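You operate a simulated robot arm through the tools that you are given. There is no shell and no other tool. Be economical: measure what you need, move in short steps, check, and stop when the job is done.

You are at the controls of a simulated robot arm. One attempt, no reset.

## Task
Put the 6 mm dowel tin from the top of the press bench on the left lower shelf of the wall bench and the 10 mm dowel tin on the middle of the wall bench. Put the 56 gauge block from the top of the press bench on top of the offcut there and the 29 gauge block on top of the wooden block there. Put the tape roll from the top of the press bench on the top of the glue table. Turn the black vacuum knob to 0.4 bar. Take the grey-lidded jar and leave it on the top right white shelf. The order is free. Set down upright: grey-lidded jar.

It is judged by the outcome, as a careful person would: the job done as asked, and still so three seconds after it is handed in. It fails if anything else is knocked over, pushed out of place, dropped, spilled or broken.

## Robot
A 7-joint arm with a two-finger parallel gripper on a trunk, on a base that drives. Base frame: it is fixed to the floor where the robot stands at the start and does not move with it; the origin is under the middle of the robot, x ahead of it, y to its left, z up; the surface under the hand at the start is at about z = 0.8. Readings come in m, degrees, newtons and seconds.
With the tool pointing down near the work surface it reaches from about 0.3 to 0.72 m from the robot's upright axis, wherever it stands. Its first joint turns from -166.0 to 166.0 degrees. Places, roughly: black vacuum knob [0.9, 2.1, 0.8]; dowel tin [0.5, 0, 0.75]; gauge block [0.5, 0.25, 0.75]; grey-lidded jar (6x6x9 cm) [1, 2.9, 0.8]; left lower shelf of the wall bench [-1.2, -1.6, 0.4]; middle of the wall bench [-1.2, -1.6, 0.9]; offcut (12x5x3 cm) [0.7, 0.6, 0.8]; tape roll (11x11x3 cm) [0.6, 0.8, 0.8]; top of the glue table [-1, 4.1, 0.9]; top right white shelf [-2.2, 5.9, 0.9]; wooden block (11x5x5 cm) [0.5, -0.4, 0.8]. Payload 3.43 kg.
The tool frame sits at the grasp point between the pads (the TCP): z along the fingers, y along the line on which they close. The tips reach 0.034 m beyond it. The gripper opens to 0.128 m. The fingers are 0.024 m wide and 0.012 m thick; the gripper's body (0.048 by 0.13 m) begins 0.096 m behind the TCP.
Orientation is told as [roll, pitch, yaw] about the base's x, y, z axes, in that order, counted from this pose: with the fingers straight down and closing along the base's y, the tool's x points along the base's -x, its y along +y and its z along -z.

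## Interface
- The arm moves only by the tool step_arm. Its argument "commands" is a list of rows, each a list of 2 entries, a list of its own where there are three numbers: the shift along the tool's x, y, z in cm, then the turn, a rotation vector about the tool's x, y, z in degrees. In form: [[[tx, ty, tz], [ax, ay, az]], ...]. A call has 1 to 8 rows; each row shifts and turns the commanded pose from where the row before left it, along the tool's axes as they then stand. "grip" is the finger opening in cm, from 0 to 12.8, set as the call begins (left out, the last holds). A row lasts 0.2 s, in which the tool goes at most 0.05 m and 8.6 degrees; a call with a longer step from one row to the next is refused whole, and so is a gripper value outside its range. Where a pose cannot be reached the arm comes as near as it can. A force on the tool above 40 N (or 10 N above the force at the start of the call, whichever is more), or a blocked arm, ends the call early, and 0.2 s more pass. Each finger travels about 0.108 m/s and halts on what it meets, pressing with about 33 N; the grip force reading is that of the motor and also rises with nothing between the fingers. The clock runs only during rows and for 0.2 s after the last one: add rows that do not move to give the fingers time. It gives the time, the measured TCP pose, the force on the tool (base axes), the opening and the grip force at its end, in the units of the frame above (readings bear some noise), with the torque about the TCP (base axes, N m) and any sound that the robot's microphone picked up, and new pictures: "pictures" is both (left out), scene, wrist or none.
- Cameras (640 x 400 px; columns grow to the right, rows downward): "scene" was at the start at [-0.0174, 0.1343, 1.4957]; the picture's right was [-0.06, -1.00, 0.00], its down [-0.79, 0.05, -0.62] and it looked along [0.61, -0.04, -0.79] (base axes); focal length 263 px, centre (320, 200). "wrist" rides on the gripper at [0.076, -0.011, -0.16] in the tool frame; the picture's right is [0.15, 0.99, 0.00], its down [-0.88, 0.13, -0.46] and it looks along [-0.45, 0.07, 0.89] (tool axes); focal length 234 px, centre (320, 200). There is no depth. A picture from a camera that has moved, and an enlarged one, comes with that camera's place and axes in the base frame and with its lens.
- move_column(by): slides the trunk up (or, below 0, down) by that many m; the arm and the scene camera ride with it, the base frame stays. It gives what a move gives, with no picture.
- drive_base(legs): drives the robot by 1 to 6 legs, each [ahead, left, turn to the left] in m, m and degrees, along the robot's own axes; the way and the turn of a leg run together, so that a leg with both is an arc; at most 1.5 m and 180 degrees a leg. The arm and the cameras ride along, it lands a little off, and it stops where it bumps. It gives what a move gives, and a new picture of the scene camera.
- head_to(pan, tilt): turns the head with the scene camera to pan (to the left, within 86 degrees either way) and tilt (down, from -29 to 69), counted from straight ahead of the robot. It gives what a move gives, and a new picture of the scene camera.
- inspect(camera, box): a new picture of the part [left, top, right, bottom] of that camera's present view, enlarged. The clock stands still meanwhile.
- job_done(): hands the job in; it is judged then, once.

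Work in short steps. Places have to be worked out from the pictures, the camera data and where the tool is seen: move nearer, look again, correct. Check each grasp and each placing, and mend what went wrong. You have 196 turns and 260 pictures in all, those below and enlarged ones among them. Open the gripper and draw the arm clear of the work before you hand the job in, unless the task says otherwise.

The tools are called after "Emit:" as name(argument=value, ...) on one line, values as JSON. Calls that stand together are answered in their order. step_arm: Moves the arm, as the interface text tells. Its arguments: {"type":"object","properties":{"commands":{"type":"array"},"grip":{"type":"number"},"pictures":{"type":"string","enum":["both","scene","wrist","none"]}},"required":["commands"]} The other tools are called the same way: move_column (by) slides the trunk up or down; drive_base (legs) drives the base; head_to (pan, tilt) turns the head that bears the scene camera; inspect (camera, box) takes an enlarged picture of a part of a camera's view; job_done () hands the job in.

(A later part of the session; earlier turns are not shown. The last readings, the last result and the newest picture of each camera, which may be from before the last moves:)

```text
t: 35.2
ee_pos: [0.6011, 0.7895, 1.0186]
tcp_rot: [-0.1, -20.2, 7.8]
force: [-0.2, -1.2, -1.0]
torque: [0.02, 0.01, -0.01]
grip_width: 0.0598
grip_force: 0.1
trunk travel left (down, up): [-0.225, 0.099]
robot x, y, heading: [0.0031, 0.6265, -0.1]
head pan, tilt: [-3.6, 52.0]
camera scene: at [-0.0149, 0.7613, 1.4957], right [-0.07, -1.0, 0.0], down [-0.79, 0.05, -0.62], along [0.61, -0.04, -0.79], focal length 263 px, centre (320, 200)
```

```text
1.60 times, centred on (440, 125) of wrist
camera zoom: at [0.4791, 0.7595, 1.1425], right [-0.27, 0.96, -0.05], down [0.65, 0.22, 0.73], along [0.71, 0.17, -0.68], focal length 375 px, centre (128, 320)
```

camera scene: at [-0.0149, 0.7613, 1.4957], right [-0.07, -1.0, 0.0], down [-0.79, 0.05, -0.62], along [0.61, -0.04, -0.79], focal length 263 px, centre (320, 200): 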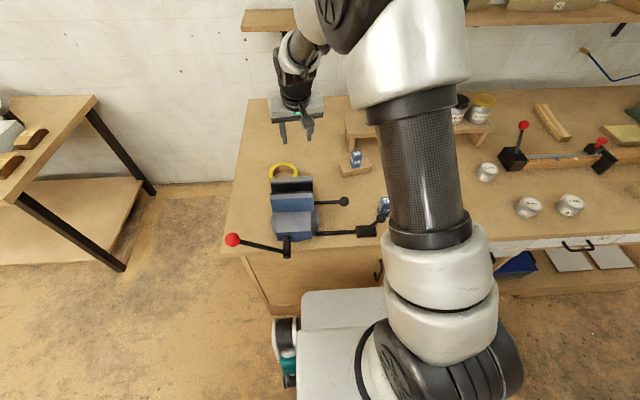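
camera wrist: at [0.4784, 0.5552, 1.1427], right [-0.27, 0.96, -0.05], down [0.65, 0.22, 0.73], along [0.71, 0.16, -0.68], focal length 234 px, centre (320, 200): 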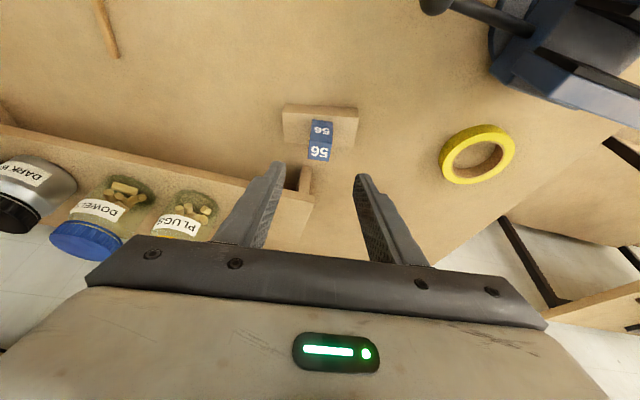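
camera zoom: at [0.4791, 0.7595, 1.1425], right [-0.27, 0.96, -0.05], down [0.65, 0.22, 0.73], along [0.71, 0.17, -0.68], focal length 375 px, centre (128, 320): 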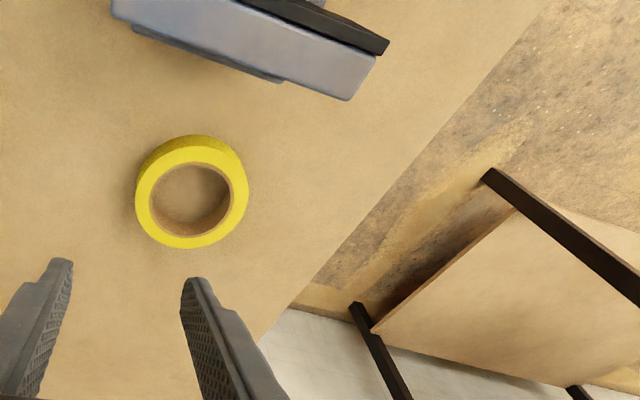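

The tape roll centre is ≈ (0.629, 0.848); the vise jaw back is at x≈0.51, top z≈0.93, so a vertical grasp across the outer diameter clears it. I straighten the hand, open fully and centre above.

Emit:
step_arm(commands=[[[0, 0, 0], [0, 7, 0]], [[0, 0, 0], [0, 7, 0]], [[0, 0, 0], [0, 6.2, 0]], [[0, 0, 0], [0, 0, 7.8]], [[-1.4, 2.9, 0], [0, 0, 0]], [[-1.4, 2.9, 0], [0, 0, 0]], [[0, 0, 3], [0, 0, 0]], [[0, 0, 0], [0, 0, 0]]], grip=12.8, pictures="wrist")

```text
t: 37.0
ee_pos: [0.6306, 0.8464, 0.9869]
tcp_rot: [0.0, 0.0, 0.0]
force: [-0.9, 0.6, -0.6]
torque: [-0.03, 0.01, 0.03]
grip_width: 0.128
grip_force: 0.1
trunk travel left (down, up): [-0.225, 0.099]
robot x, y, heading: [0.0058, 0.6262, 0.3]
head pan, tilt: [-3.6, 52.0]
camera wrist: at [0.5549, 0.835, 1.1463], right [-0.15, 0.99, 0.0], down [0.88, 0.13, 0.46], along [0.45, 0.07, -0.89], focal length 234 px, centre (320, 200)
```

wrist: 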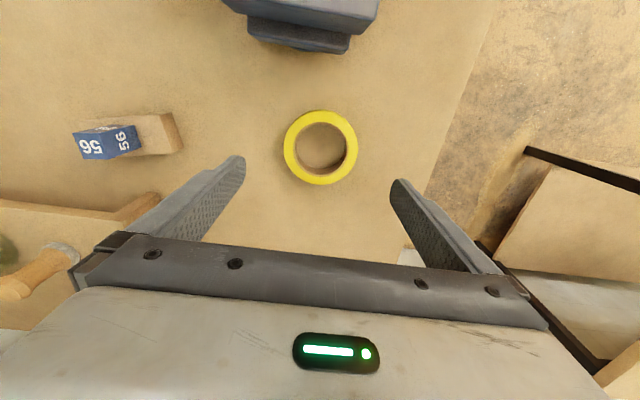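

Fine centering: +5 mm x, +3 mm y, then down to z≈0.875 (tips just above the roll) and check.

Emit:
step_arm(commands=[[[-0.5, 0.3, 0], [0, 0, 0]], [[0, 0, 4.5], [0, 0, 0]], [[0, 0, 4.5], [0, 0, 0]], [[0, 0, 2.2], [0, 0, 0]], [[0, 0, 0], [0, 0, 0]]], pictures="wrist")

```text
t: 38.2
ee_pos: [0.6358, 0.847, 0.8731]
tcp_rot: [0.0, 0.1, 0.1]
force: [-0.6, -0.1, 0.2]
torque: [-0.03, 0.0, -0.02]
grip_width: 0.1278
grip_force: 0.1
trunk travel left (down, up): [-0.225, 0.099]
robot x, y, heading: [0.0003, 0.6274, -0.1]
head pan, tilt: [-3.6, 52.0]
camera wrist: at [0.5605, 0.8361, 1.0323], right [-0.15, 0.99, 0.0], down [0.88, 0.13, 0.46], along [0.45, 0.07, -0.89], focal length 234 px, centre (320, 200)
```

wrist: 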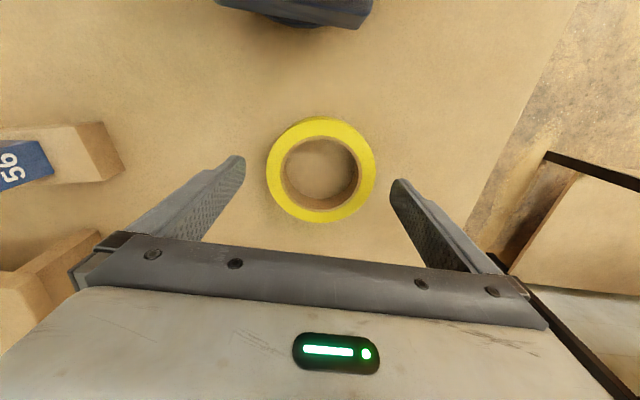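

Well centred with margin on both sides. I descend 3 cm and close.

Emit:
step_arm(commands=[[[0, 0, 2], [0, 0, 0]], [[0, 0, 1.1], [0, 0, 0]], [[0, 0, 0], [0, 0, 0]]], pictures="none")

Emit:
step_arm(commands=[[[0, 0, 0], [0, 0, 0]], [[0, 0, 0], [0, 0, 0]], [[0, 0, 0], [0, 0, 0]]], grip=9, pictures="wrist")

```text
t: 39.0
ee_pos: [0.637, 0.8489, 0.8438]
tcp_rot: [0.0, 0.1, 0.1]
force: [0.3, 0.3, 0.5]
torque: [-0.02, 0.0, -0.02]
grip_width: 0.1281
grip_force: 0.0
trunk travel left (down, up): [-0.225, 0.099]
robot x, y, heading: [0.0041, 0.6241, 0.0]
head pan, tilt: [-3.6, 52.0]
```

```text
t: 39.8
ee_pos: [0.6364, 0.8483, 0.8436]
tcp_rot: [0.0, 0.0, 0.0]
force: [1.6, 0.0, -0.4]
torque: [-0.04, -0.02, 0.01]
grip_width: 0.1033
grip_force: 33.7
trunk travel left (down, up): [-0.225, 0.099]
robot x, y, heading: [0.0036, 0.6246, -0.4]
head pan, tilt: [-3.6, 52.0]
camera wrist: at [0.5607, 0.8372, 1.0032], right [-0.15, 0.99, 0.0], down [0.88, 0.13, 0.46], along [0.45, 0.07, -0.89], focal length 234 px, centre (320, 200)
```

wrist: 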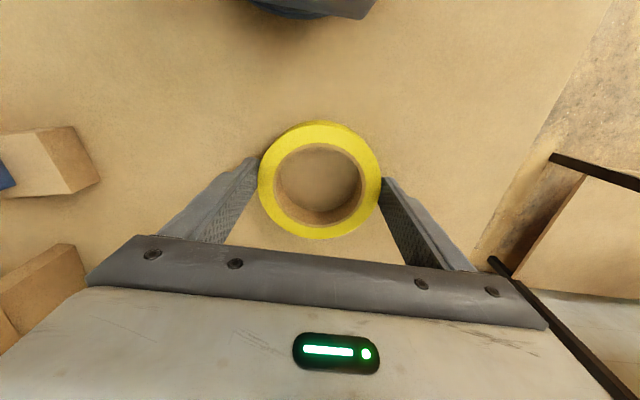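

Gripped at 10.3 cm. I lift and check it holds.

Emit:
step_arm(commands=[[[0, 0, -2], [0, 0, 0]], [[0, 0, -4], [0, 0, 0]], [[0, 0, -4.5], [0, 0, 0]], [[0, 0, -4.5], [0, 0, 0]], [[0, 0, -4.5], [0, 0, 0]], [[3, -3, -2], [0, 0, 0]], [[4, -2.5, 0], [0, 0, 0]], [[4, -2.5, 0], [0, 0, 0]]], pictures="wrist")

Emit:
head_to(pan=60, tilt=25)

```text
t: 41.6
ee_pos: [0.5244, 0.7694, 1.0619]
tcp_rot: [0.0, 0.0, 0.1]
force: [-0.3, 0.0, -1.3]
torque: [0.0, -0.02, 0.01]
grip_width: 0.103
grip_force: 32.9
trunk travel left (down, up): [-0.225, 0.099]
robot x, y, heading: [0.0026, 0.628, -0.4]
head pan, tilt: [-3.6, 52.0]
camera wrist: at [0.45, 0.7579, 1.2209], right [-0.15, 0.99, 0.0], down [0.88, 0.13, 0.46], along [0.45, 0.07, -0.89], focal length 234 px, centre (320, 200)
```

wrist: 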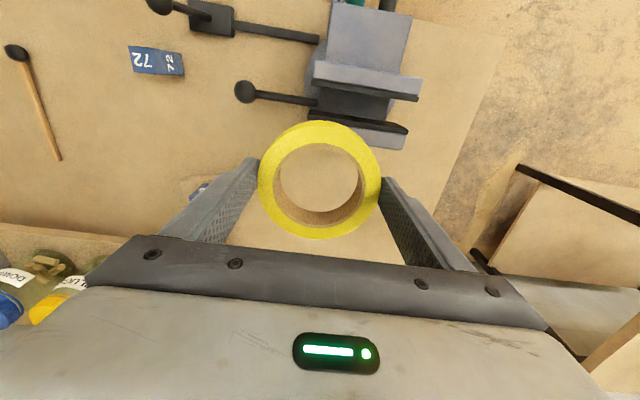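

```text
t: 43.0
ee_pos: [0.5262, 0.7708, 1.0614]
tcp_rot: [-0.1, 0.0, 0.0]
force: [-0.3, -0.3, -1.6]
torque: [0.03, 0.02, -0.02]
grip_width: 0.103
grip_force: 33.0
trunk travel left (down, up): [-0.225, 0.099]
robot x, y, heading: [0.0043, 0.6271, -0.0]
head pan, tilt: [60.0, 25.0]
camera scene: at [-0.0435, 0.8459, 1.5358], right [0.86, -0.5, 0.0], down [-0.21, -0.37, -0.91], along [0.46, 0.78, -0.42], focal length 263 px, centre (320, 200)
```

scene: 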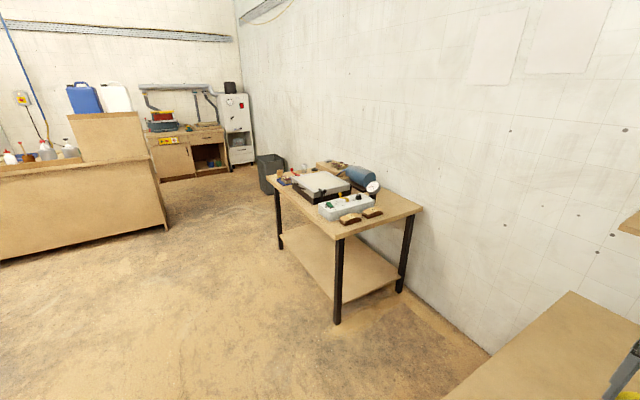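

The tape holds. To the left I see the vacuum table (right) and the glue table beyond (front face near y≈3.95). I back away from the bench and turn left 90° to view the way.

Emit:
drive_base(legs=[[-0.45, 0, 0], [0, 0, 90]])

Emit:
head_to(pan=20, tilt=25)

```text
t: 49.6
ee_pos: [-0.6052, 1.1473, 1.0609]
tcp_rot: [0.0, 0.0, 90.6]
force: [0.2, 0.0, -1.5]
torque: [0.02, 0.02, 0.01]
grip_width: 0.1029
grip_force: 32.5
trunk travel left (down, up): [-0.225, 0.099]
robot x, y, heading: [-0.4546, 0.6253, 90.7]
head pan, tilt: [60.0, 25.0]
camera scene: at [-0.6772, 0.5791, 1.5358], right [0.49, 0.87, 0.0], down [0.37, -0.21, -0.91], along [-0.79, 0.45, -0.42], focal length 263 px, centre (320, 200)
```

scene: 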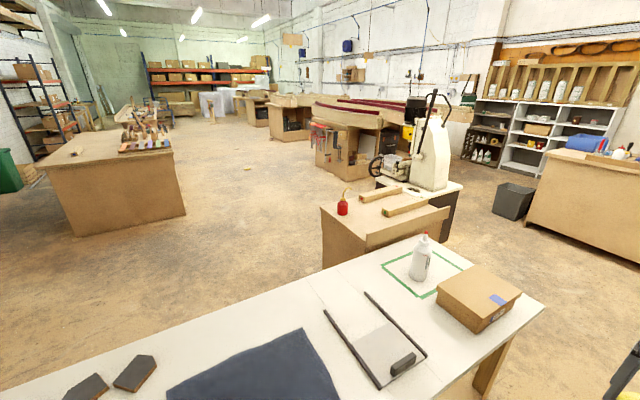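

```text
t: 50.7
ee_pos: [-0.6056, 1.1468, 1.0614]
tcp_rot: [0.0, 0.0, 90.7]
force: [0.2, 0.8, -0.7]
torque: [-0.04, -0.03, -0.03]
grip_width: 0.1027
grip_force: 32.8
trunk travel left (down, up): [-0.225, 0.099]
robot x, y, heading: [-0.4548, 0.6253, 90.6]
head pan, tilt: [20.0, 25.0]
camera scene: at [-0.6293, 0.6201, 1.5358], right [0.94, 0.35, 0.0], down [0.15, -0.4, -0.91], along [-0.32, 0.85, -0.42], focal length 263 px, centre (320, 200)
```

scene: 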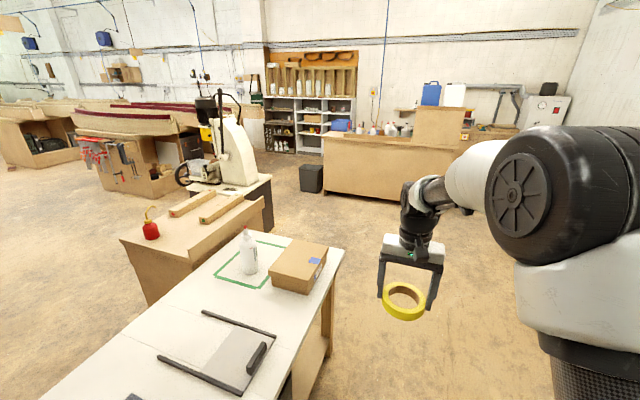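

The route ahead is clear along x≈-0.45 past the white table, then the glue table. I drive ahead 1.5 m, then ahead-left to about (-0.9, 3.3).

Emit:
drive_base(legs=[[1.5, 0, 0], [1.15, 0.4, -0.7]])

Emit:
head_to(pan=0, tilt=35)

```text
t: 63.9
ee_pos: [-1.1111, 3.7642, 1.0615]
tcp_rot: [0.1, 0.1, 92.8]
force: [0.0, 0.2, -0.5]
torque: [0.02, -0.04, 0.03]
grip_width: 0.1029
grip_force: 32.9
trunk travel left (down, up): [-0.225, 0.099]
robot x, y, heading: [-0.9414, 3.246, 92.3]
head pan, tilt: [20.0, 25.0]
camera scene: at [-1.1185, 3.2364, 1.5358], right [0.92, 0.38, 0.0], down [0.16, -0.39, -0.91], along [-0.35, 0.84, -0.42], focal length 263 px, centre (320, 200)
```

scene: 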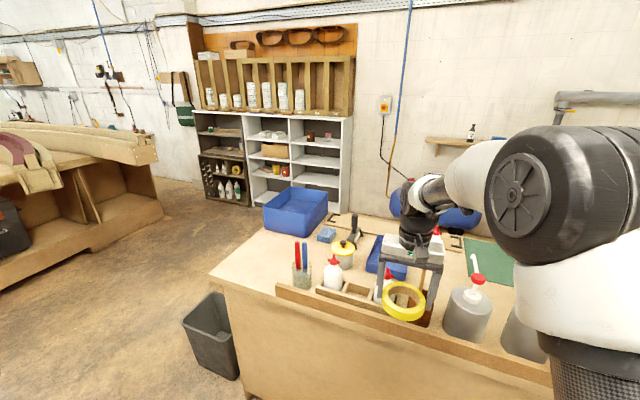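

```text
t: 64.7
ee_pos: [-1.1127, 3.7649, 1.0607]
tcp_rot: [0.0, 0.0, 92.7]
force: [-0.4, 0.3, -0.7]
torque: [0.01, 0.01, -0.02]
grip_width: 0.1031
grip_force: 32.8
trunk travel left (down, up): [-0.225, 0.099]
robot x, y, heading: [-0.9464, 3.2507, 92.5]
head pan, tilt: [0.0, 35.0]
camera scene: at [-1.0871, 3.2392, 1.5201], right [1.0, 0.04, 0.0], down [0.03, -0.57, -0.82], along [-0.04, 0.82, -0.57], focal length 263 px, centre (320, 200)
```

scene: 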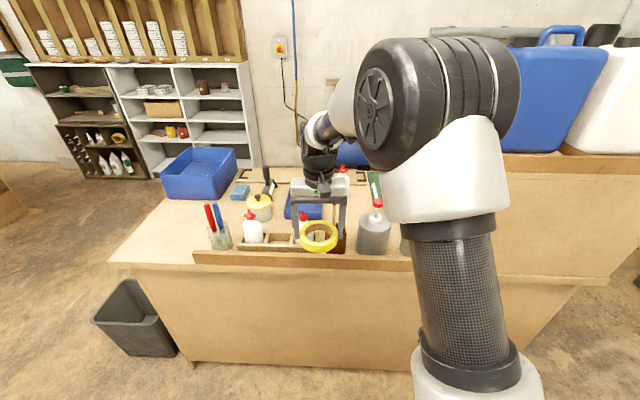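

The glue table's front-left corner, around (-1.64, 3.92), is clear. I raise and retract the tape so it clears the bottles and pens, then drive left.

Emit:
step_arm(commands=[[[0, 0, -4.5], [0, 0, 0]], [[0, 0, -4.5], [0, 0, 0]], [[4.5, 0, 0], [0, 0, 0]], [[4.5, 0, 0], [0, 0, 0]], [[3, 0, 0], [0, 0, 0]]], pictures="none")

Emit:
drive_base(legs=[[0.05, 0.5, -2.5]])

Emit:
head_to(pan=15, tilt=50)

```text
t: 65.9
ee_pos: [-1.0997, 3.6425, 1.1527]
tcp_rot: [0.0, 0.0, 92.7]
force: [0.0, -0.1, -0.7]
torque: [-0.01, 0.04, -0.01]
grip_width: 0.103
grip_force: 32.6
trunk travel left (down, up): [-0.225, 0.099]
robot x, y, heading: [-0.9476, 3.2498, 92.6]
head pan, tilt: [0.0, 35.0]
```

```text
t: 71.1
ee_pos: [-1.577, 3.6838, 1.1515]
tcp_rot: [-0.1, 0.0, 90.9]
force: [-1.3, -0.6, -1.6]
torque: [-0.01, 0.0, 0.03]
grip_width: 0.103
grip_force: 33.4
trunk travel left (down, up): [-0.225, 0.099]
robot x, y, heading: [-1.4363, 3.2862, 90.7]
head pan, tilt: [0.0, 35.0]
camera scene: at [-1.5766, 3.2797, 1.52], right [1.0, 0.01, 0.0], down [0.01, -0.57, -0.82], along [-0.01, 0.82, -0.57], focal length 263 px, centre (320, 200)
```

scene: 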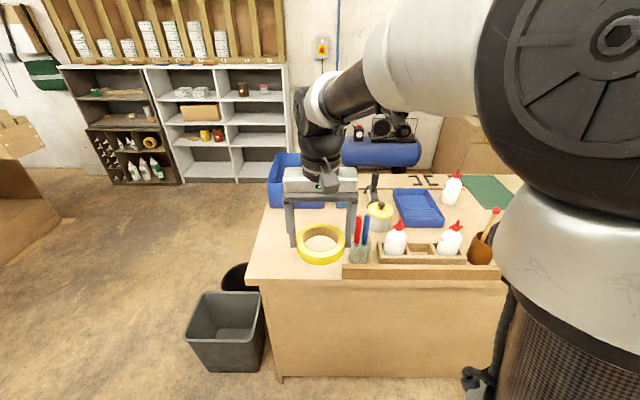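

```text
t: 71.9
ee_pos: [-1.5763, 3.6846, 1.152]
tcp_rot: [0.0, -0.1, 90.7]
force: [-0.3, 0.2, -1.4]
torque: [-0.02, 0.01, 0.01]
grip_width: 0.1031
grip_force: 32.4
trunk travel left (down, up): [-0.225, 0.099]
robot x, y, heading: [-1.434, 3.2858, 90.4]
head pan, tilt: [15.0, 50.0]
camera scene: at [-1.5964, 3.2658, 1.4984], right [0.96, 0.27, 0.0], down [0.21, -0.74, -0.64], along [-0.17, 0.62, -0.77], focal length 263 px, centre (320, 200)
```

scene: 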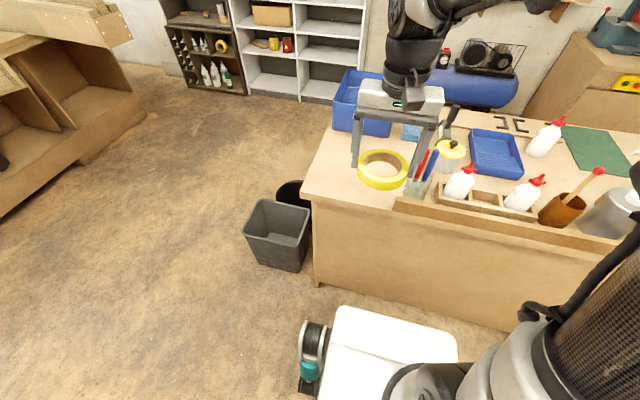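

Free spot centre ≈ (-1.655, 3.91). I move the roll above it at z≈1.1 and view with the wrist camera.

Emit:
step_arm(commands=[[[-4.4, 1.6, 0], [0, 0, 0]], [[-4.4, 1.6, 0], [0, 0, 0]], [[-4.4, 1.6, 0], [0, 0, 0]], [[-4.4, 1.6, 0], [0, 0, 0]], [[-4.4, 1.5, 0], [0, 0, 0]], [[0, 0, 4], [0, 0, 0]], [[0, 0, 0], [0, 0, 0]]], pictures="both")

```text
t: 73.5
ee_pos: [-1.6592, 3.9021, 1.1122]
tcp_rot: [0.0, 0.0, 90.8]
force: [0.2, -0.4, -0.9]
torque: [-0.01, 0.01, -0.01]
grip_width: 0.1031
grip_force: 33.2
trunk travel left (down, up): [-0.225, 0.099]
robot x, y, heading: [-1.4314, 3.2853, 90.6]
head pan, tilt: [15.0, 50.0]
camera scene: at [-1.5964, 3.2658, 1.4983], right [0.96, 0.27, 0.0], down [0.21, -0.74, -0.64], along [-0.17, 0.62, -0.77], focal length 263 px, centre (320, 200)
camera wrist: at [-1.6466, 3.8259, 1.2719], right [-0.99, -0.16, 0.0], down [-0.14, 0.88, 0.45], along [-0.07, 0.45, -0.89], focal length 234 px, centre (320, 200)
```

scene: 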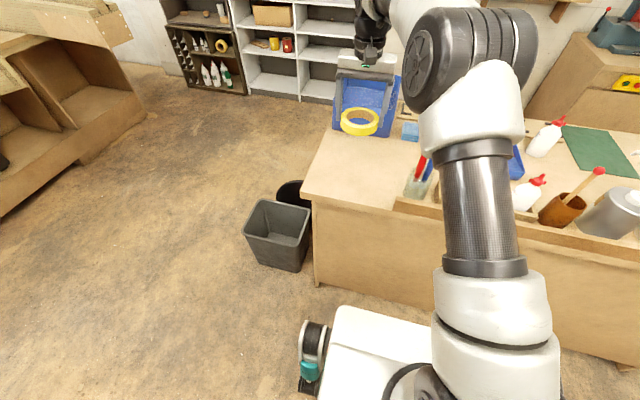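
wrist: 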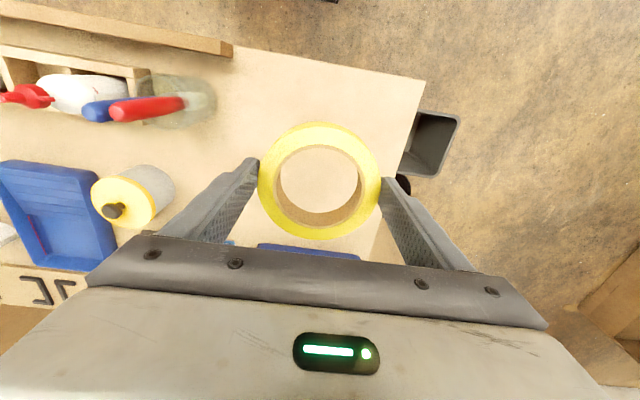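

Good clearance around. I descend to z≈0.96, then small steps until contact.

Emit:
step_arm(commands=[[[0, 0, 4.5], [0, 0, 0]], [[0, 0, 4.5], [0, 0, 0]], [[0, 0, 3.5], [0, 0, 0]], [[0, 0, 2], [0, 0, 0]], [[0, 0, 0], [0, 0, 0]]], pictures="both")

```text
t: 74.7
ee_pos: [-1.6591, 3.9035, 0.9643]
tcp_rot: [0.0, 0.0, 90.7]
force: [0.1, -1.6, -1.4]
torque: [-0.01, 0.02, -0.01]
grip_width: 0.103
grip_force: 33.5
trunk travel left (down, up): [-0.225, 0.099]
robot x, y, heading: [-1.4323, 3.2869, 90.5]
head pan, tilt: [15.0, 50.0]
camera scene: at [-1.5964, 3.2659, 1.4983], right [0.96, 0.27, 0.0], down [0.21, -0.74, -0.64], along [-0.17, 0.62, -0.77], focal length 263 px, centre (320, 200)
camera wrist: at [-1.6463, 3.8278, 1.1244], right [-0.99, -0.16, 0.0], down [-0.14, 0.88, 0.46], along [-0.07, 0.45, -0.89], focal length 234 px, centre (320, 200)
```

scene: 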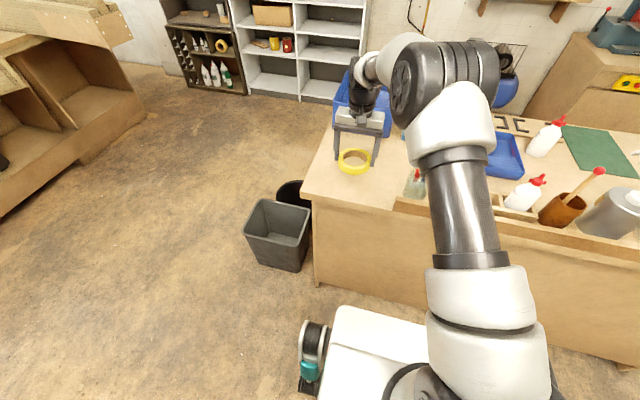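
wrist: 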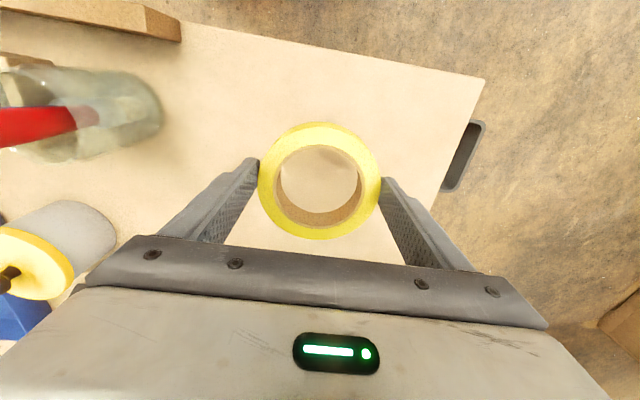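

Still ~2 cm up. Continue down in small steps to contact.

Emit:
step_arm(commands=[[[0, 0, 1.2], [0, 0, 0]], [[0, 0, 0.4], [0, 0, 0]], [[0, 0, 0.3], [0, 0, 0]], [[0, 0, 0.2], [0, 0, 0]], [[0, 0, 0], [0, 0, 0]]], pictures="none")

```text
t: 75.9
ee_pos: [-1.6601, 3.9026, 0.9446]
tcp_rot: [-0.1, 0.0, 90.7]
force: [-0.7, 0.0, -0.8]
torque: [0.0, 0.03, -0.02]
grip_width: 0.103
grip_force: 32.7
trunk travel left (down, up): [-0.225, 0.099]
robot x, y, heading: [-1.4341, 3.2839, 90.5]
head pan, tilt: [15.0, 50.0]
```

Emit:
step_arm(commands=[[[0, 0, 0.2], [0, 0, 0]], [[0, 0, 0.2], [0, 0, 0]], [[0, 0, 0.2], [0, 0, 0]], [[0, 0, 0], [0, 0, 0]]], pictures="wrist")

```text
t: 76.9
ee_pos: [-1.659, 3.9031, 0.9392]
tcp_rot: [0.0, 0.1, 90.8]
force: [-0.2, 0.5, -1.6]
torque: [-0.01, 0.0, 0.03]
grip_width: 0.1029
grip_force: 32.8
trunk travel left (down, up): [-0.225, 0.099]
robot x, y, heading: [-1.4329, 3.2826, 90.8]
head pan, tilt: [15.0, 50.0]
camera wrist: at [-1.6467, 3.8262, 1.0993], right [-0.99, -0.16, 0.0], down [-0.14, 0.88, 0.45], along [-0.07, 0.45, -0.89], focal length 234 px, centre (320, 200)
```

wrist: 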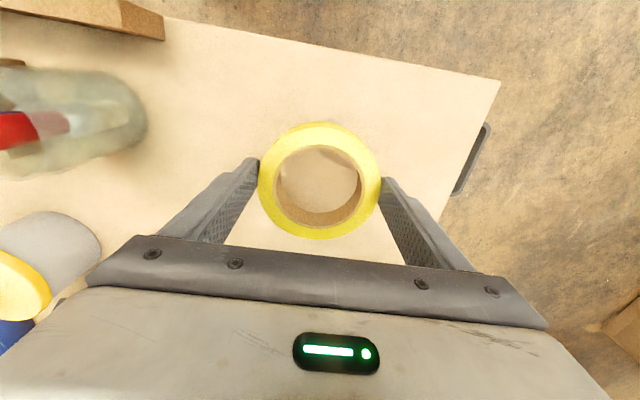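

No contact yet; continue.

Emit:
step_arm(commands=[[[0, 0, 0.25], [0, 0, 0]], [[0, 0, 0.25], [0, 0, 0]], [[0, 0, 0.25], [0, 0, 0]], [[0, 0, 0.25], [0, 0, 0]], [[0, 0, 0], [0, 0, 0]]], pictures="none")

```text
t: 78.1
ee_pos: [-1.6584, 3.9015, 0.9295]
tcp_rot: [-0.1, 0.0, 90.7]
force: [-0.7, 0.0, -1.0]
torque: [-0.02, 0.01, 0.02]
grip_width: 0.1032
grip_force: 33.0
trunk travel left (down, up): [-0.225, 0.099]
robot x, y, heading: [-1.437, 3.2823, 91.0]
head pan, tilt: [15.0, 50.0]
```

Emit:
step_arm(commands=[[[0, 0, 0.25], [0, 0, 0]], [[0, 0, 0.25], [0, 0, 0]], [[0, 0, 0.25], [0, 0, 0]], [[0, 0, 0.25], [0, 0, 0]], [[0, 0, 0.25], [0, 0, 0]], [[0, 0, 0.25], [0, 0, 0]], [[0, 0, 0], [0, 0, 0]]], pictures="both")

```text
t: 79.7
ee_pos: [-1.6577, 3.9042, 0.9158]
tcp_rot: [-0.1, 0.0, 90.8]
force: [0.1, 0.1, -0.6]
torque: [-0.01, 0.0, 0.01]
grip_width: 0.1028
grip_force: 33.1
trunk travel left (down, up): [-0.225, 0.099]
robot x, y, heading: [-1.4353, 3.2867, 90.3]
head pan, tilt: [15.0, 50.0]
camera scene: at [-1.5964, 3.2658, 1.4983], right [0.96, 0.27, 0.0], down [0.21, -0.74, -0.64], along [-0.17, 0.62, -0.77], focal length 263 px, centre (320, 200)
camera wrist: at [-1.6464, 3.8274, 1.0751], right [-0.99, -0.16, 0.0], down [-0.14, 0.88, 0.46], along [-0.07, 0.45, -0.89], focal length 234 px, centre (320, 200)
```

scene: 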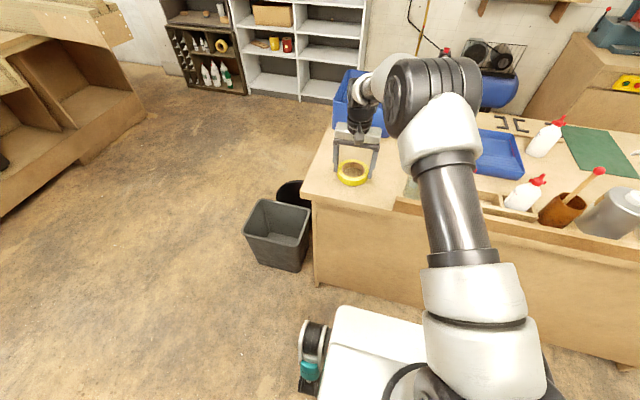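
wrist: 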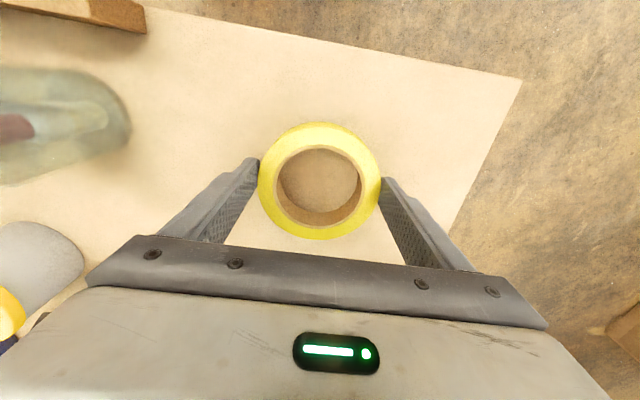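

Getting close (inside of the ring darkened). Continue.

Emit:
step_arm(commands=[[[0, 0, 0.25], [0, 0, 0]], [[0, 0, 0.25], [0, 0, 0]], [[0, 0, 0.25], [0, 0, 0]], [[0, 0, 0.25], [0, 0, 0]], [[0, 0, 0], [0, 0, 0]]], pictures="none")

```text
t: 80.9
ee_pos: [-1.6587, 3.9024, 0.9045]
tcp_rot: [0.0, 0.1, 90.8]
force: [-0.7, 0.4, -0.7]
torque: [-0.01, 0.03, -0.03]
grip_width: 0.1032
grip_force: 32.9
trunk travel left (down, up): [-0.225, 0.099]
robot x, y, heading: [-1.431, 3.2853, 90.3]
head pan, tilt: [15.0, 50.0]
```

Emit:
step_arm(commands=[[[0, 0, 0.2], [0, 0, 0]], [[0, 0, 0.2], [0, 0, 0]], [[0, 0, 0.2], [0, 0, 0]], [[0, 0, 0.2], [0, 0, 0]], [[0, 0, 0], [0, 0, 0]]], pictures="none")

Emit:
inspect(camera="scene", box=[300, 110, 420, 200])

```text
t: 82.1
ee_pos: [-1.6598, 3.9035, 0.9009]
tcp_rot: [0.1, -0.4, 90.8]
force: [1.0, -3.0, 30.4]
torque: [0.1, -0.38, 0.07]
grip_width: 0.1034
grip_force: 33.2
trunk travel left (down, up): [-0.225, 0.099]
robot x, y, heading: [-1.4376, 3.2811, 90.4]
head pan, tilt: [15.0, 50.0]
```

```text
4.44 times, centred on (360, 155) of scene
camera zoom: at [-1.5954, 3.2629, 1.4986], right [0.96, 0.27, 0.0], down [0.21, -0.74, -0.64], along [-0.17, 0.62, -0.76], focal length 1169 px, centre (142, 400)
```

zoom: 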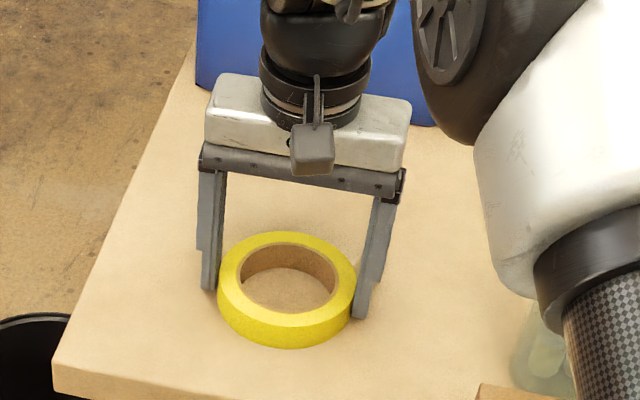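

Resting on the table (30 N contact). I relieve, open wide and lift straight up.

Emit:
step_arm(commands=[[[0, 0, -0.25], [0, 0, 0]]], pictures="none")

Emit:
step_arm(commands=[[[0, 0, 0], [0, 0, 0]], [[0, 0, 0], [0, 0, 0]], [[0, 0, -3], [0, 0, 0]], [[0, 0, -4.5], [0, 0, 0]], [[0, 0, -4.5], [0, 0, 0]], [[0, 0, -4.5], [0, 0, 0]], [[0, 0, -4.5], [0, 0, 0]], [[0, 0, -4.5], [0, 0, 0]]], grip=12.8, pictures="wrist")

```text
t: 82.5
ee_pos: [-1.659, 3.9028, 0.901]
tcp_rot: [0.1, -0.2, 90.8]
force: [-1.0, 3.0, 19.6]
torque: [0.8, 0.02, 0.11]
grip_width: 0.1028
grip_force: 33.2
trunk travel left (down, up): [-0.225, 0.099]
robot x, y, heading: [-1.4358, 3.2841, 90.8]
head pan, tilt: [15.0, 50.0]
```

```text
t: 84.3
ee_pos: [-1.658, 3.9004, 1.1559]
tcp_rot: [0.0, 0.2, 90.8]
force: [-0.2, 0.0, 0.4]
torque: [0.04, -0.02, 0.01]
grip_width: 0.1281
grip_force: 0.1
trunk travel left (down, up): [-0.225, 0.099]
robot x, y, heading: [-1.4342, 3.2841, 90.7]
head pan, tilt: [15.0, 50.0]
camera wrist: at [-1.6451, 3.8242, 1.3152], right [-0.99, -0.16, 0.0], down [-0.14, 0.88, 0.45], along [-0.07, 0.45, -0.89], focal length 234 px, centre (320, 200)
```

wrist: 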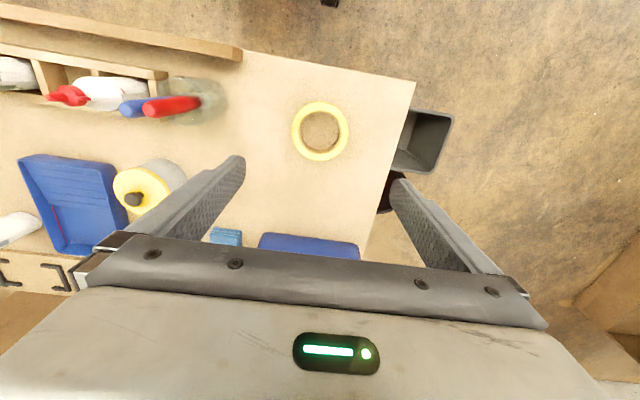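

Tape placed. While here I look at the white shelf unit for later.

Emit:
head_to(pan=20, tilt=15)

Emit:
inspect(camera="scene", box=[200, 60, 440, 210])

```text
t: 85.3
ee_pos: [-1.6577, 3.9009, 1.1552]
tcp_rot: [0.0, 0.1, 90.8]
force: [0.3, 0.7, -0.6]
torque: [0.0, 0.0, 0.0]
grip_width: 0.1281
grip_force: 0.0
trunk travel left (down, up): [-0.225, 0.099]
robot x, y, heading: [-1.433, 3.2842, 90.6]
head pan, tilt: [20.0, 15.0]
camera scene: at [-1.6085, 3.279, 1.552], right [0.94, 0.35, 0.0], down [0.09, -0.24, -0.97], along [-0.34, 0.9, -0.26], focal length 263 px, centre (320, 200)
```

scene: 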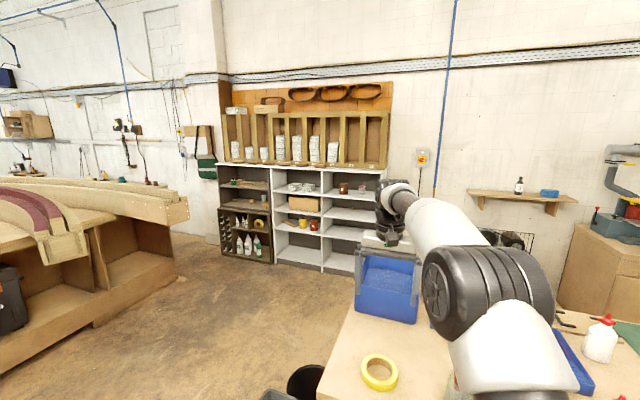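

```text
2.67 times, centred on (320, 135) of scene
camera zoom: at [-1.6085, 3.279, 1.552], right [0.94, 0.35, 0.0], down [0.09, -0.24, -0.97], along [-0.34, 0.9, -0.26], focal length 701 px, centre (320, 373)
```

zoom: 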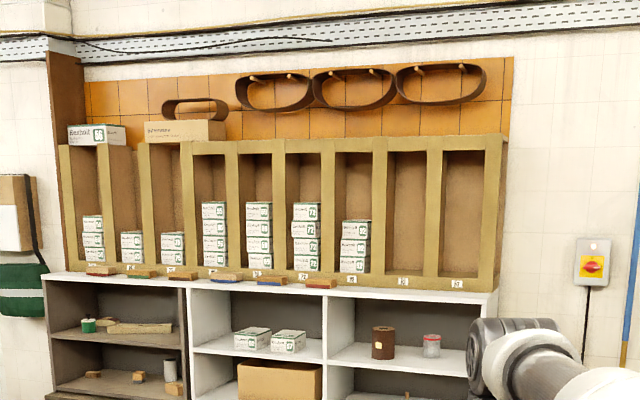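

The target compartment is the white unit's top-right one (with a brown can and small red-lidded jar). I retract the arm, back off, turn to face the vacuum table and approach it.

Emit:
step_arm(commands=[[[4.5, -1.5, 0], [0, 0, 0]], [[4.5, -1.5, 0], [0, 0, 0]], [[4.5, -1.5, 0], [0, 0, 0]], [[4.5, -1.5, 0], [0, 0, 0]], [[3, -3, 0], [0, 0, 0]]], grip=8, pictures="none")

Emit:
drive_base(legs=[[-0.5, 0, 0], [0, 0, -90.6], [1.3, 0, 0]])

Emit:
head_to(pan=0, tilt=35)

```text
t: 86.5
ee_pos: [-1.5651, 3.6928, 1.1557]
tcp_rot: [0.1, 0.0, 90.8]
force: [-0.1, -0.5, 0.2]
torque: [-0.01, -0.01, 0.01]
grip_width: 0.0801
grip_force: 0.1
trunk travel left (down, up): [-0.225, 0.099]
robot x, y, heading: [-1.4362, 3.2837, 90.7]
head pan, tilt: [20.0, 15.0]
```

```text
t: 99.6
ee_pos: [0.2983, 2.8839, 1.155]
tcp_rot: [0.1, 0.1, -0.6]
force: [-0.1, -0.9, 0.2]
torque: [0.01, 0.0, -0.03]
grip_width: 0.0803
grip_force: 0.1
trunk travel left (down, up): [-0.225, 0.099]
robot x, y, heading: [-0.1141, 2.7671, -0.7]
head pan, tilt: [20.0, 15.0]
camera scene: at [-0.1177, 2.9351, 1.5521], right [0.33, -0.94, 0.0], down [-0.24, -0.09, -0.97], along [0.91, 0.32, -0.26], focal length 263 px, centre (320, 200)
```

scene: 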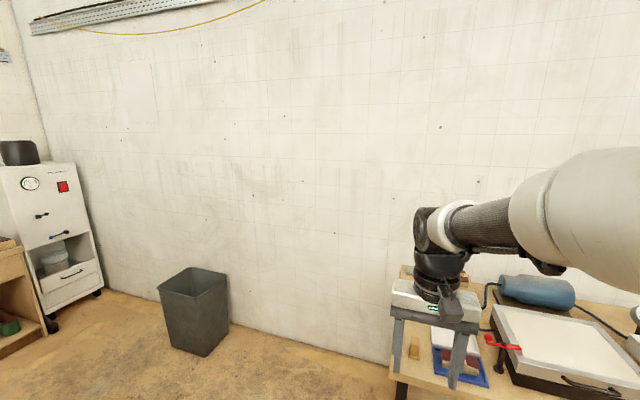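

```text
t: 100.5
ee_pos: [0.2983, 2.8841, 1.1545]
tcp_rot: [0.0, 0.0, -0.6]
force: [1.0, -0.5, 0.1]
torque: [0.0, 0.0, 0.0]
grip_width: 0.08
grip_force: 0.1
trunk travel left (down, up): [-0.225, 0.099]
robot x, y, heading: [-0.1184, 2.7641, -0.8]
head pan, tilt: [0.0, 35.0]
camera scene: at [-0.1178, 2.9032, 1.5201], right [-0.01, -1.0, 0.0], down [-0.57, 0.01, -0.82], along [0.82, -0.01, -0.57], focal length 263 px, centre (320, 200)
```

scene: 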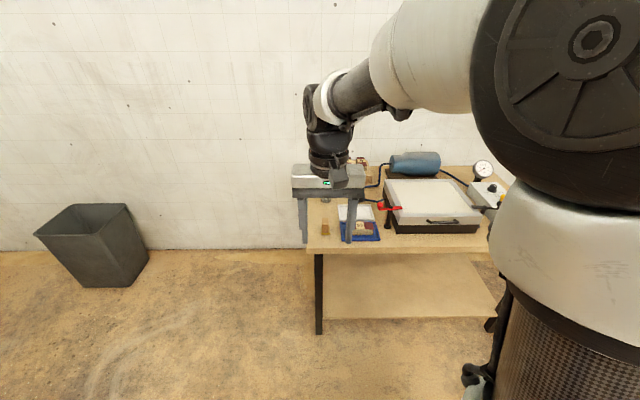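

The gripper hides part of the table; I swing the arm left a bit and zoom.

Emit:
step_arm(commands=[[[0, 4.5, 0], [0, 0, 0]], [[0, 4.5, 0], [0, 0, 0]], [[0, 4.5, 0], [0, 0, 0]], [[0, 4.5, 0], [0, 0, 0]]], pictures="none")

Emit:
head_to(pan=-10, tilt=35)

Emit:
inspect(camera="scene", box=[240, 150, 480, 300])

```text
t: 101.5
ee_pos: [0.2963, 3.0628, 1.1557]
tcp_rot: [0.0, 0.0, -0.7]
force: [-0.2, 0.1, -0.7]
torque: [0.01, -0.01, 0.0]
grip_width: 0.0799
grip_force: 0.1
trunk travel left (down, up): [-0.225, 0.099]
robot x, y, heading: [-0.1122, 2.7615, -0.9]
head pan, tilt: [0.0, 35.0]
```

```text
t: 102.2
ee_pos: [0.2977, 3.0623, 1.1549]
tcp_rot: [0.0, -0.1, -0.7]
force: [0.2, -0.2, 0.7]
torque: [0.01, -0.03, -0.01]
grip_width: 0.0802
grip_force: 0.2
trunk travel left (down, up): [-0.225, 0.099]
robot x, y, heading: [-0.1157, 2.768, -0.8]
head pan, tilt: [-10.0, 35.0]
camera scene: at [-0.1194, 2.8879, 1.5201], right [-0.19, -0.98, 0.0], down [-0.56, 0.11, -0.82], along [0.8, -0.15, -0.57], focal length 263 px, centre (320, 200)
```

scene: 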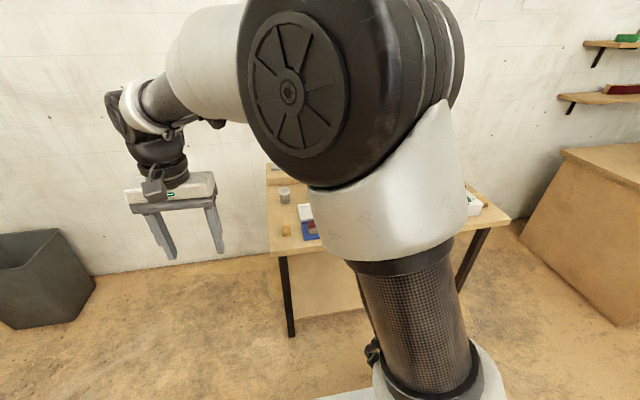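

```text
2.67 times, centred on (360, 225) of scene
camera zoom: at [-0.1194, 2.8879, 1.5201], right [-0.19, -0.98, 0.0], down [-0.56, 0.11, -0.82], along [0.8, -0.15, -0.57], focal length 701 px, centre (213, 133)
```

zoom: 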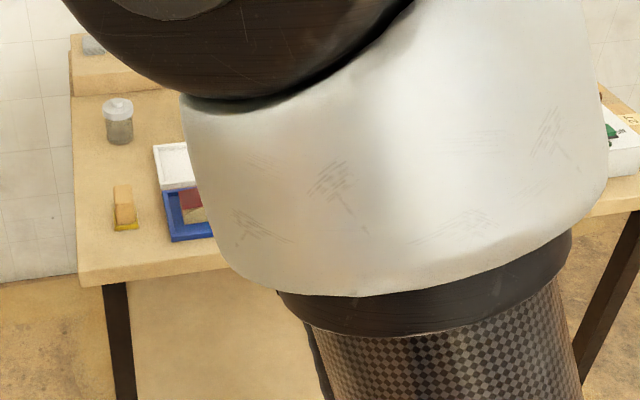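

The grey-lidded jar is around (0.89, 2.87). I drive closer, centring on it, so I can grasp it from the front with a tilted hand.

Emit:
drive_base(legs=[[0.27, 0.1, 0.8]])

Emit:
head_to(pan=0, tilt=45)

Emit:
inspect(camera="scene", box=[240, 80, 480, 230])

```text
t: 104.2
ee_pos: [0.5655, 3.1598, 1.1565]
tcp_rot: [0.1, 0.0, -0.5]
force: [0.9, -0.8, -0.5]
torque: [0.01, 0.02, 0.0]
grip_width: 0.0801
grip_force: 0.0
trunk travel left (down, up): [-0.225, 0.099]
robot x, y, heading: [0.156, 2.8624, -0.6]
head pan, tilt: [-10.0, 35.0]
camera scene: at [0.1509, 2.9852, 1.52], right [-0.18, -0.98, 0.0], down [-0.56, 0.11, -0.82], along [0.81, -0.15, -0.57], focal length 263 px, centre (320, 200)
```

scene: 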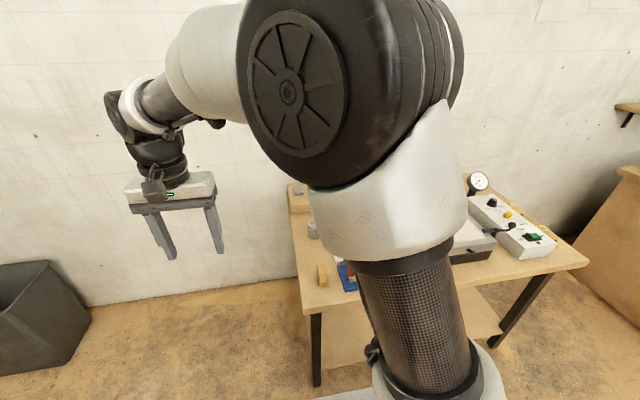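

```text
t: 104.9
ee_pos: [0.566, 3.1604, 1.1563]
tcp_rot: [0.0, 0.1, -0.6]
force: [-0.6, 0.0, -0.1]
torque: [0.01, -0.02, 0.01]
grip_width: 0.0797
grip_force: 0.1
trunk travel left (down, up): [-0.225, 0.099]
robot x, y, heading: [0.1554, 2.8558, -0.4]
head pan, tilt: [0.0, 45.0]
camera scene: at [0.1456, 3.0004, 1.5053], right [-0.01, -1.0, 0.0], down [-0.71, 0.01, -0.71], along [0.71, -0.01, -0.71], focal length 263 px, centre (320, 200)
```

scene: 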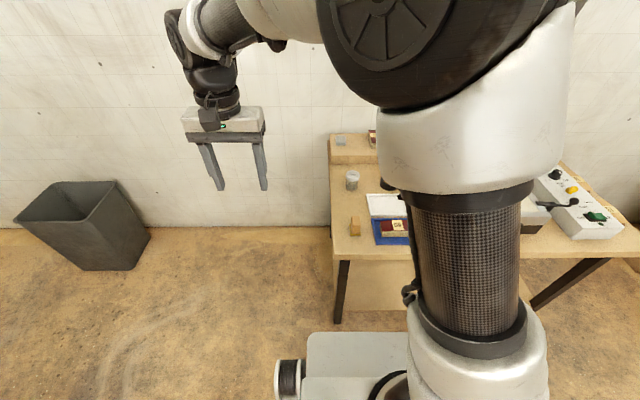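

```text
2.67 times, centred on (360, 155) of scene
camera zoom: at [0.1456, 3.0004, 1.5053], right [-0.01, -1.0, 0.0], down [-0.71, 0.01, -0.71], along [0.71, -0.01, -0.71], focal length 701 px, centre (213, 320)
```

zoom: 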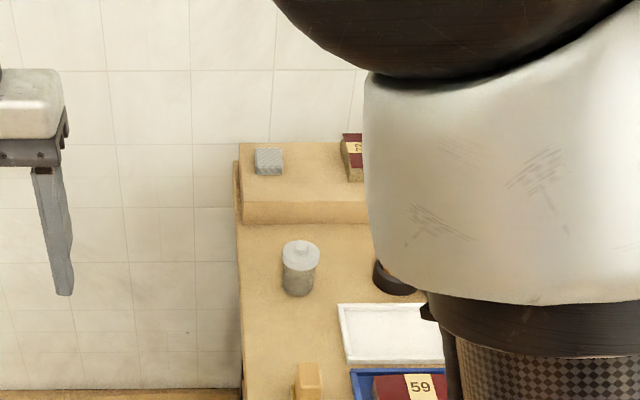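

The jar is ≈ (0.91, 2.87) with a small block in front of it; I'll come in along a 35°-below-horizontal line. I tilt the hand 55° while moving it across, and look with the wrist camera.

Emit:
step_arm(commands=[[[0, -4.2, 0], [0, -7.9, 0]], [[0, -4.2, 0], [0, -7.9, 0]], [[0, -4.2, 0], [0, -7.9, 0]], [[0, -4.2, 0], [0, -7.9, 0]], [[0, -4.2, 0], [0, -7.9, 0]], [[0, -4.2, 0], [0, -7.9, 0]], [[0, -4.2, 0], [0, -7.9, 0]], [[0, 0, 0], [0, 0, 0]]], pictures="both")

```text
t: 106.9
ee_pos: [0.5964, 2.9142, 1.1819]
tcp_rot: [0.3, -55.1, 5.3]
force: [-0.1, 0.0, -0.4]
torque: [-0.02, 0.03, 0.02]
grip_width: 0.0801
grip_force: 0.1
out of reach, approached as far as the arm can: row 6, 7
trunk travel left (down, up): [-0.225, 0.099]
robot x, y, heading: [0.1516, 2.8627, -0.9]
head pan, tilt: [0.0, 45.0]
stopped in row 8: the arm was blocked; the commanded pose is now the measured one
camera scene: at [0.1451, 3.0096, 1.5054], right [0.1, -0.99, 0.0], down [-0.7, -0.07, -0.71], along [0.7, 0.07, -0.71], focal length 263 px, centre (320, 200)
camera wrist: at [0.4239, 2.8856, 1.2106], right [-0.18, 0.98, -0.12], down [0.12, 0.14, 0.98], along [0.98, 0.16, -0.14], focal length 234 px, centre (320, 200)
```

scene: 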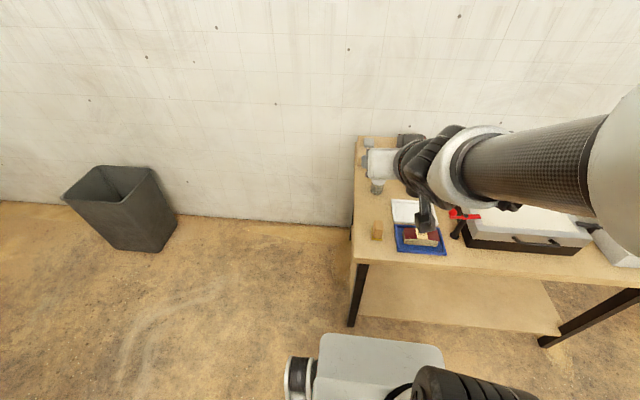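
wrist: 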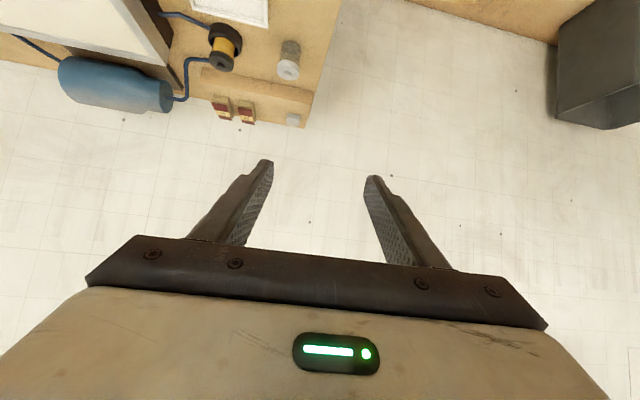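

The arm was reported blocked and yaw drifted about 5°. I hold still and re-read before moving on.

Emit:
step_arm(commands=[[[0, 0, 0], [0, 0, 0]]], pictures="scene")

```text
t: 107.3
ee_pos: [0.5956, 2.9159, 1.1809]
tcp_rot: [0.4, -55.0, 5.3]
force: [0.7, 1.5, -0.3]
torque: [0.03, -0.01, 0.01]
grip_width: 0.0801
grip_force: 0.1
trunk travel left (down, up): [-0.225, 0.099]
robot x, y, heading: [0.1601, 2.8597, -0.5]
head pan, tilt: [0.0, 45.0]
camera scene: at [0.1451, 3.01, 1.5053], right [0.11, -0.99, 0.0], down [-0.7, -0.07, -0.71], along [0.7, 0.07, -0.71], focal length 263 px, centre (320, 200)
```

scene: 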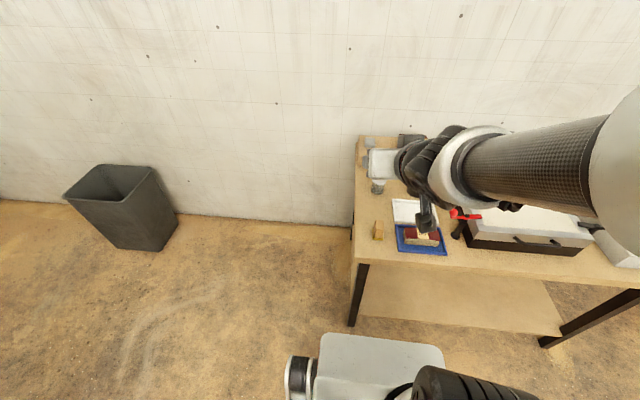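

The scene camera seems yawed ~6° left although pan reads 0; I re-command the head to see whether it was pushed.

Emit:
step_arm(commands=[[[0, 0, -2], [0, 0, 0]], [[0, 3, 0], [0, 0, 0]], [[0, 3, 0], [0, 0, 0]], [[0, 0, 0], [0, 0, 0]]], pictures="none")

Emit:
head_to(pan=0, tilt=45)

```text
t: 108.2
ee_pos: [0.5884, 2.9163, 1.1951]
tcp_rot: [10.0, -53.6, -9.9]
force: [-0.2, 0.4, 0.0]
torque: [-0.04, 0.02, 0.01]
grip_width: 0.0799
grip_force: 0.0
out of reach, approached as far as the arm can: row 1
trunk travel left (down, up): [-0.225, 0.099]
robot x, y, heading: [0.1559, 2.8616, -0.5]
head pan, tilt: [0.0, 45.0]
stopped in row 4: the arm was blocked; the commanded pose is now the measured one
```

```text
t: 108.8
ee_pos: [0.5887, 2.9145, 1.195]
tcp_rot: [10.0, -53.7, -10.1]
force: [0.3, 0.4, 0.0]
torque: [0.0, -0.01, 0.01]
grip_width: 0.0798
grip_force: 0.1
trunk travel left (down, up): [-0.225, 0.099]
robot x, y, heading: [0.1535, 2.8623, -0.9]
head pan, tilt: [0.0, 45.0]
camera scene: at [0.1452, 3.0102, 1.5052], right [0.11, -0.99, 0.0], down [-0.7, -0.08, -0.71], along [0.7, 0.08, -0.71], focal length 263 px, centre (320, 200)
```

scene: 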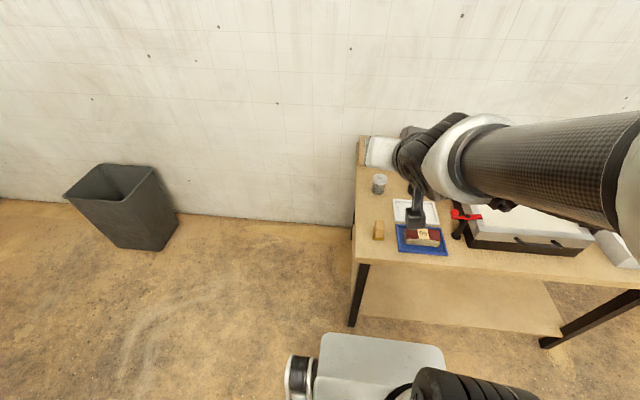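

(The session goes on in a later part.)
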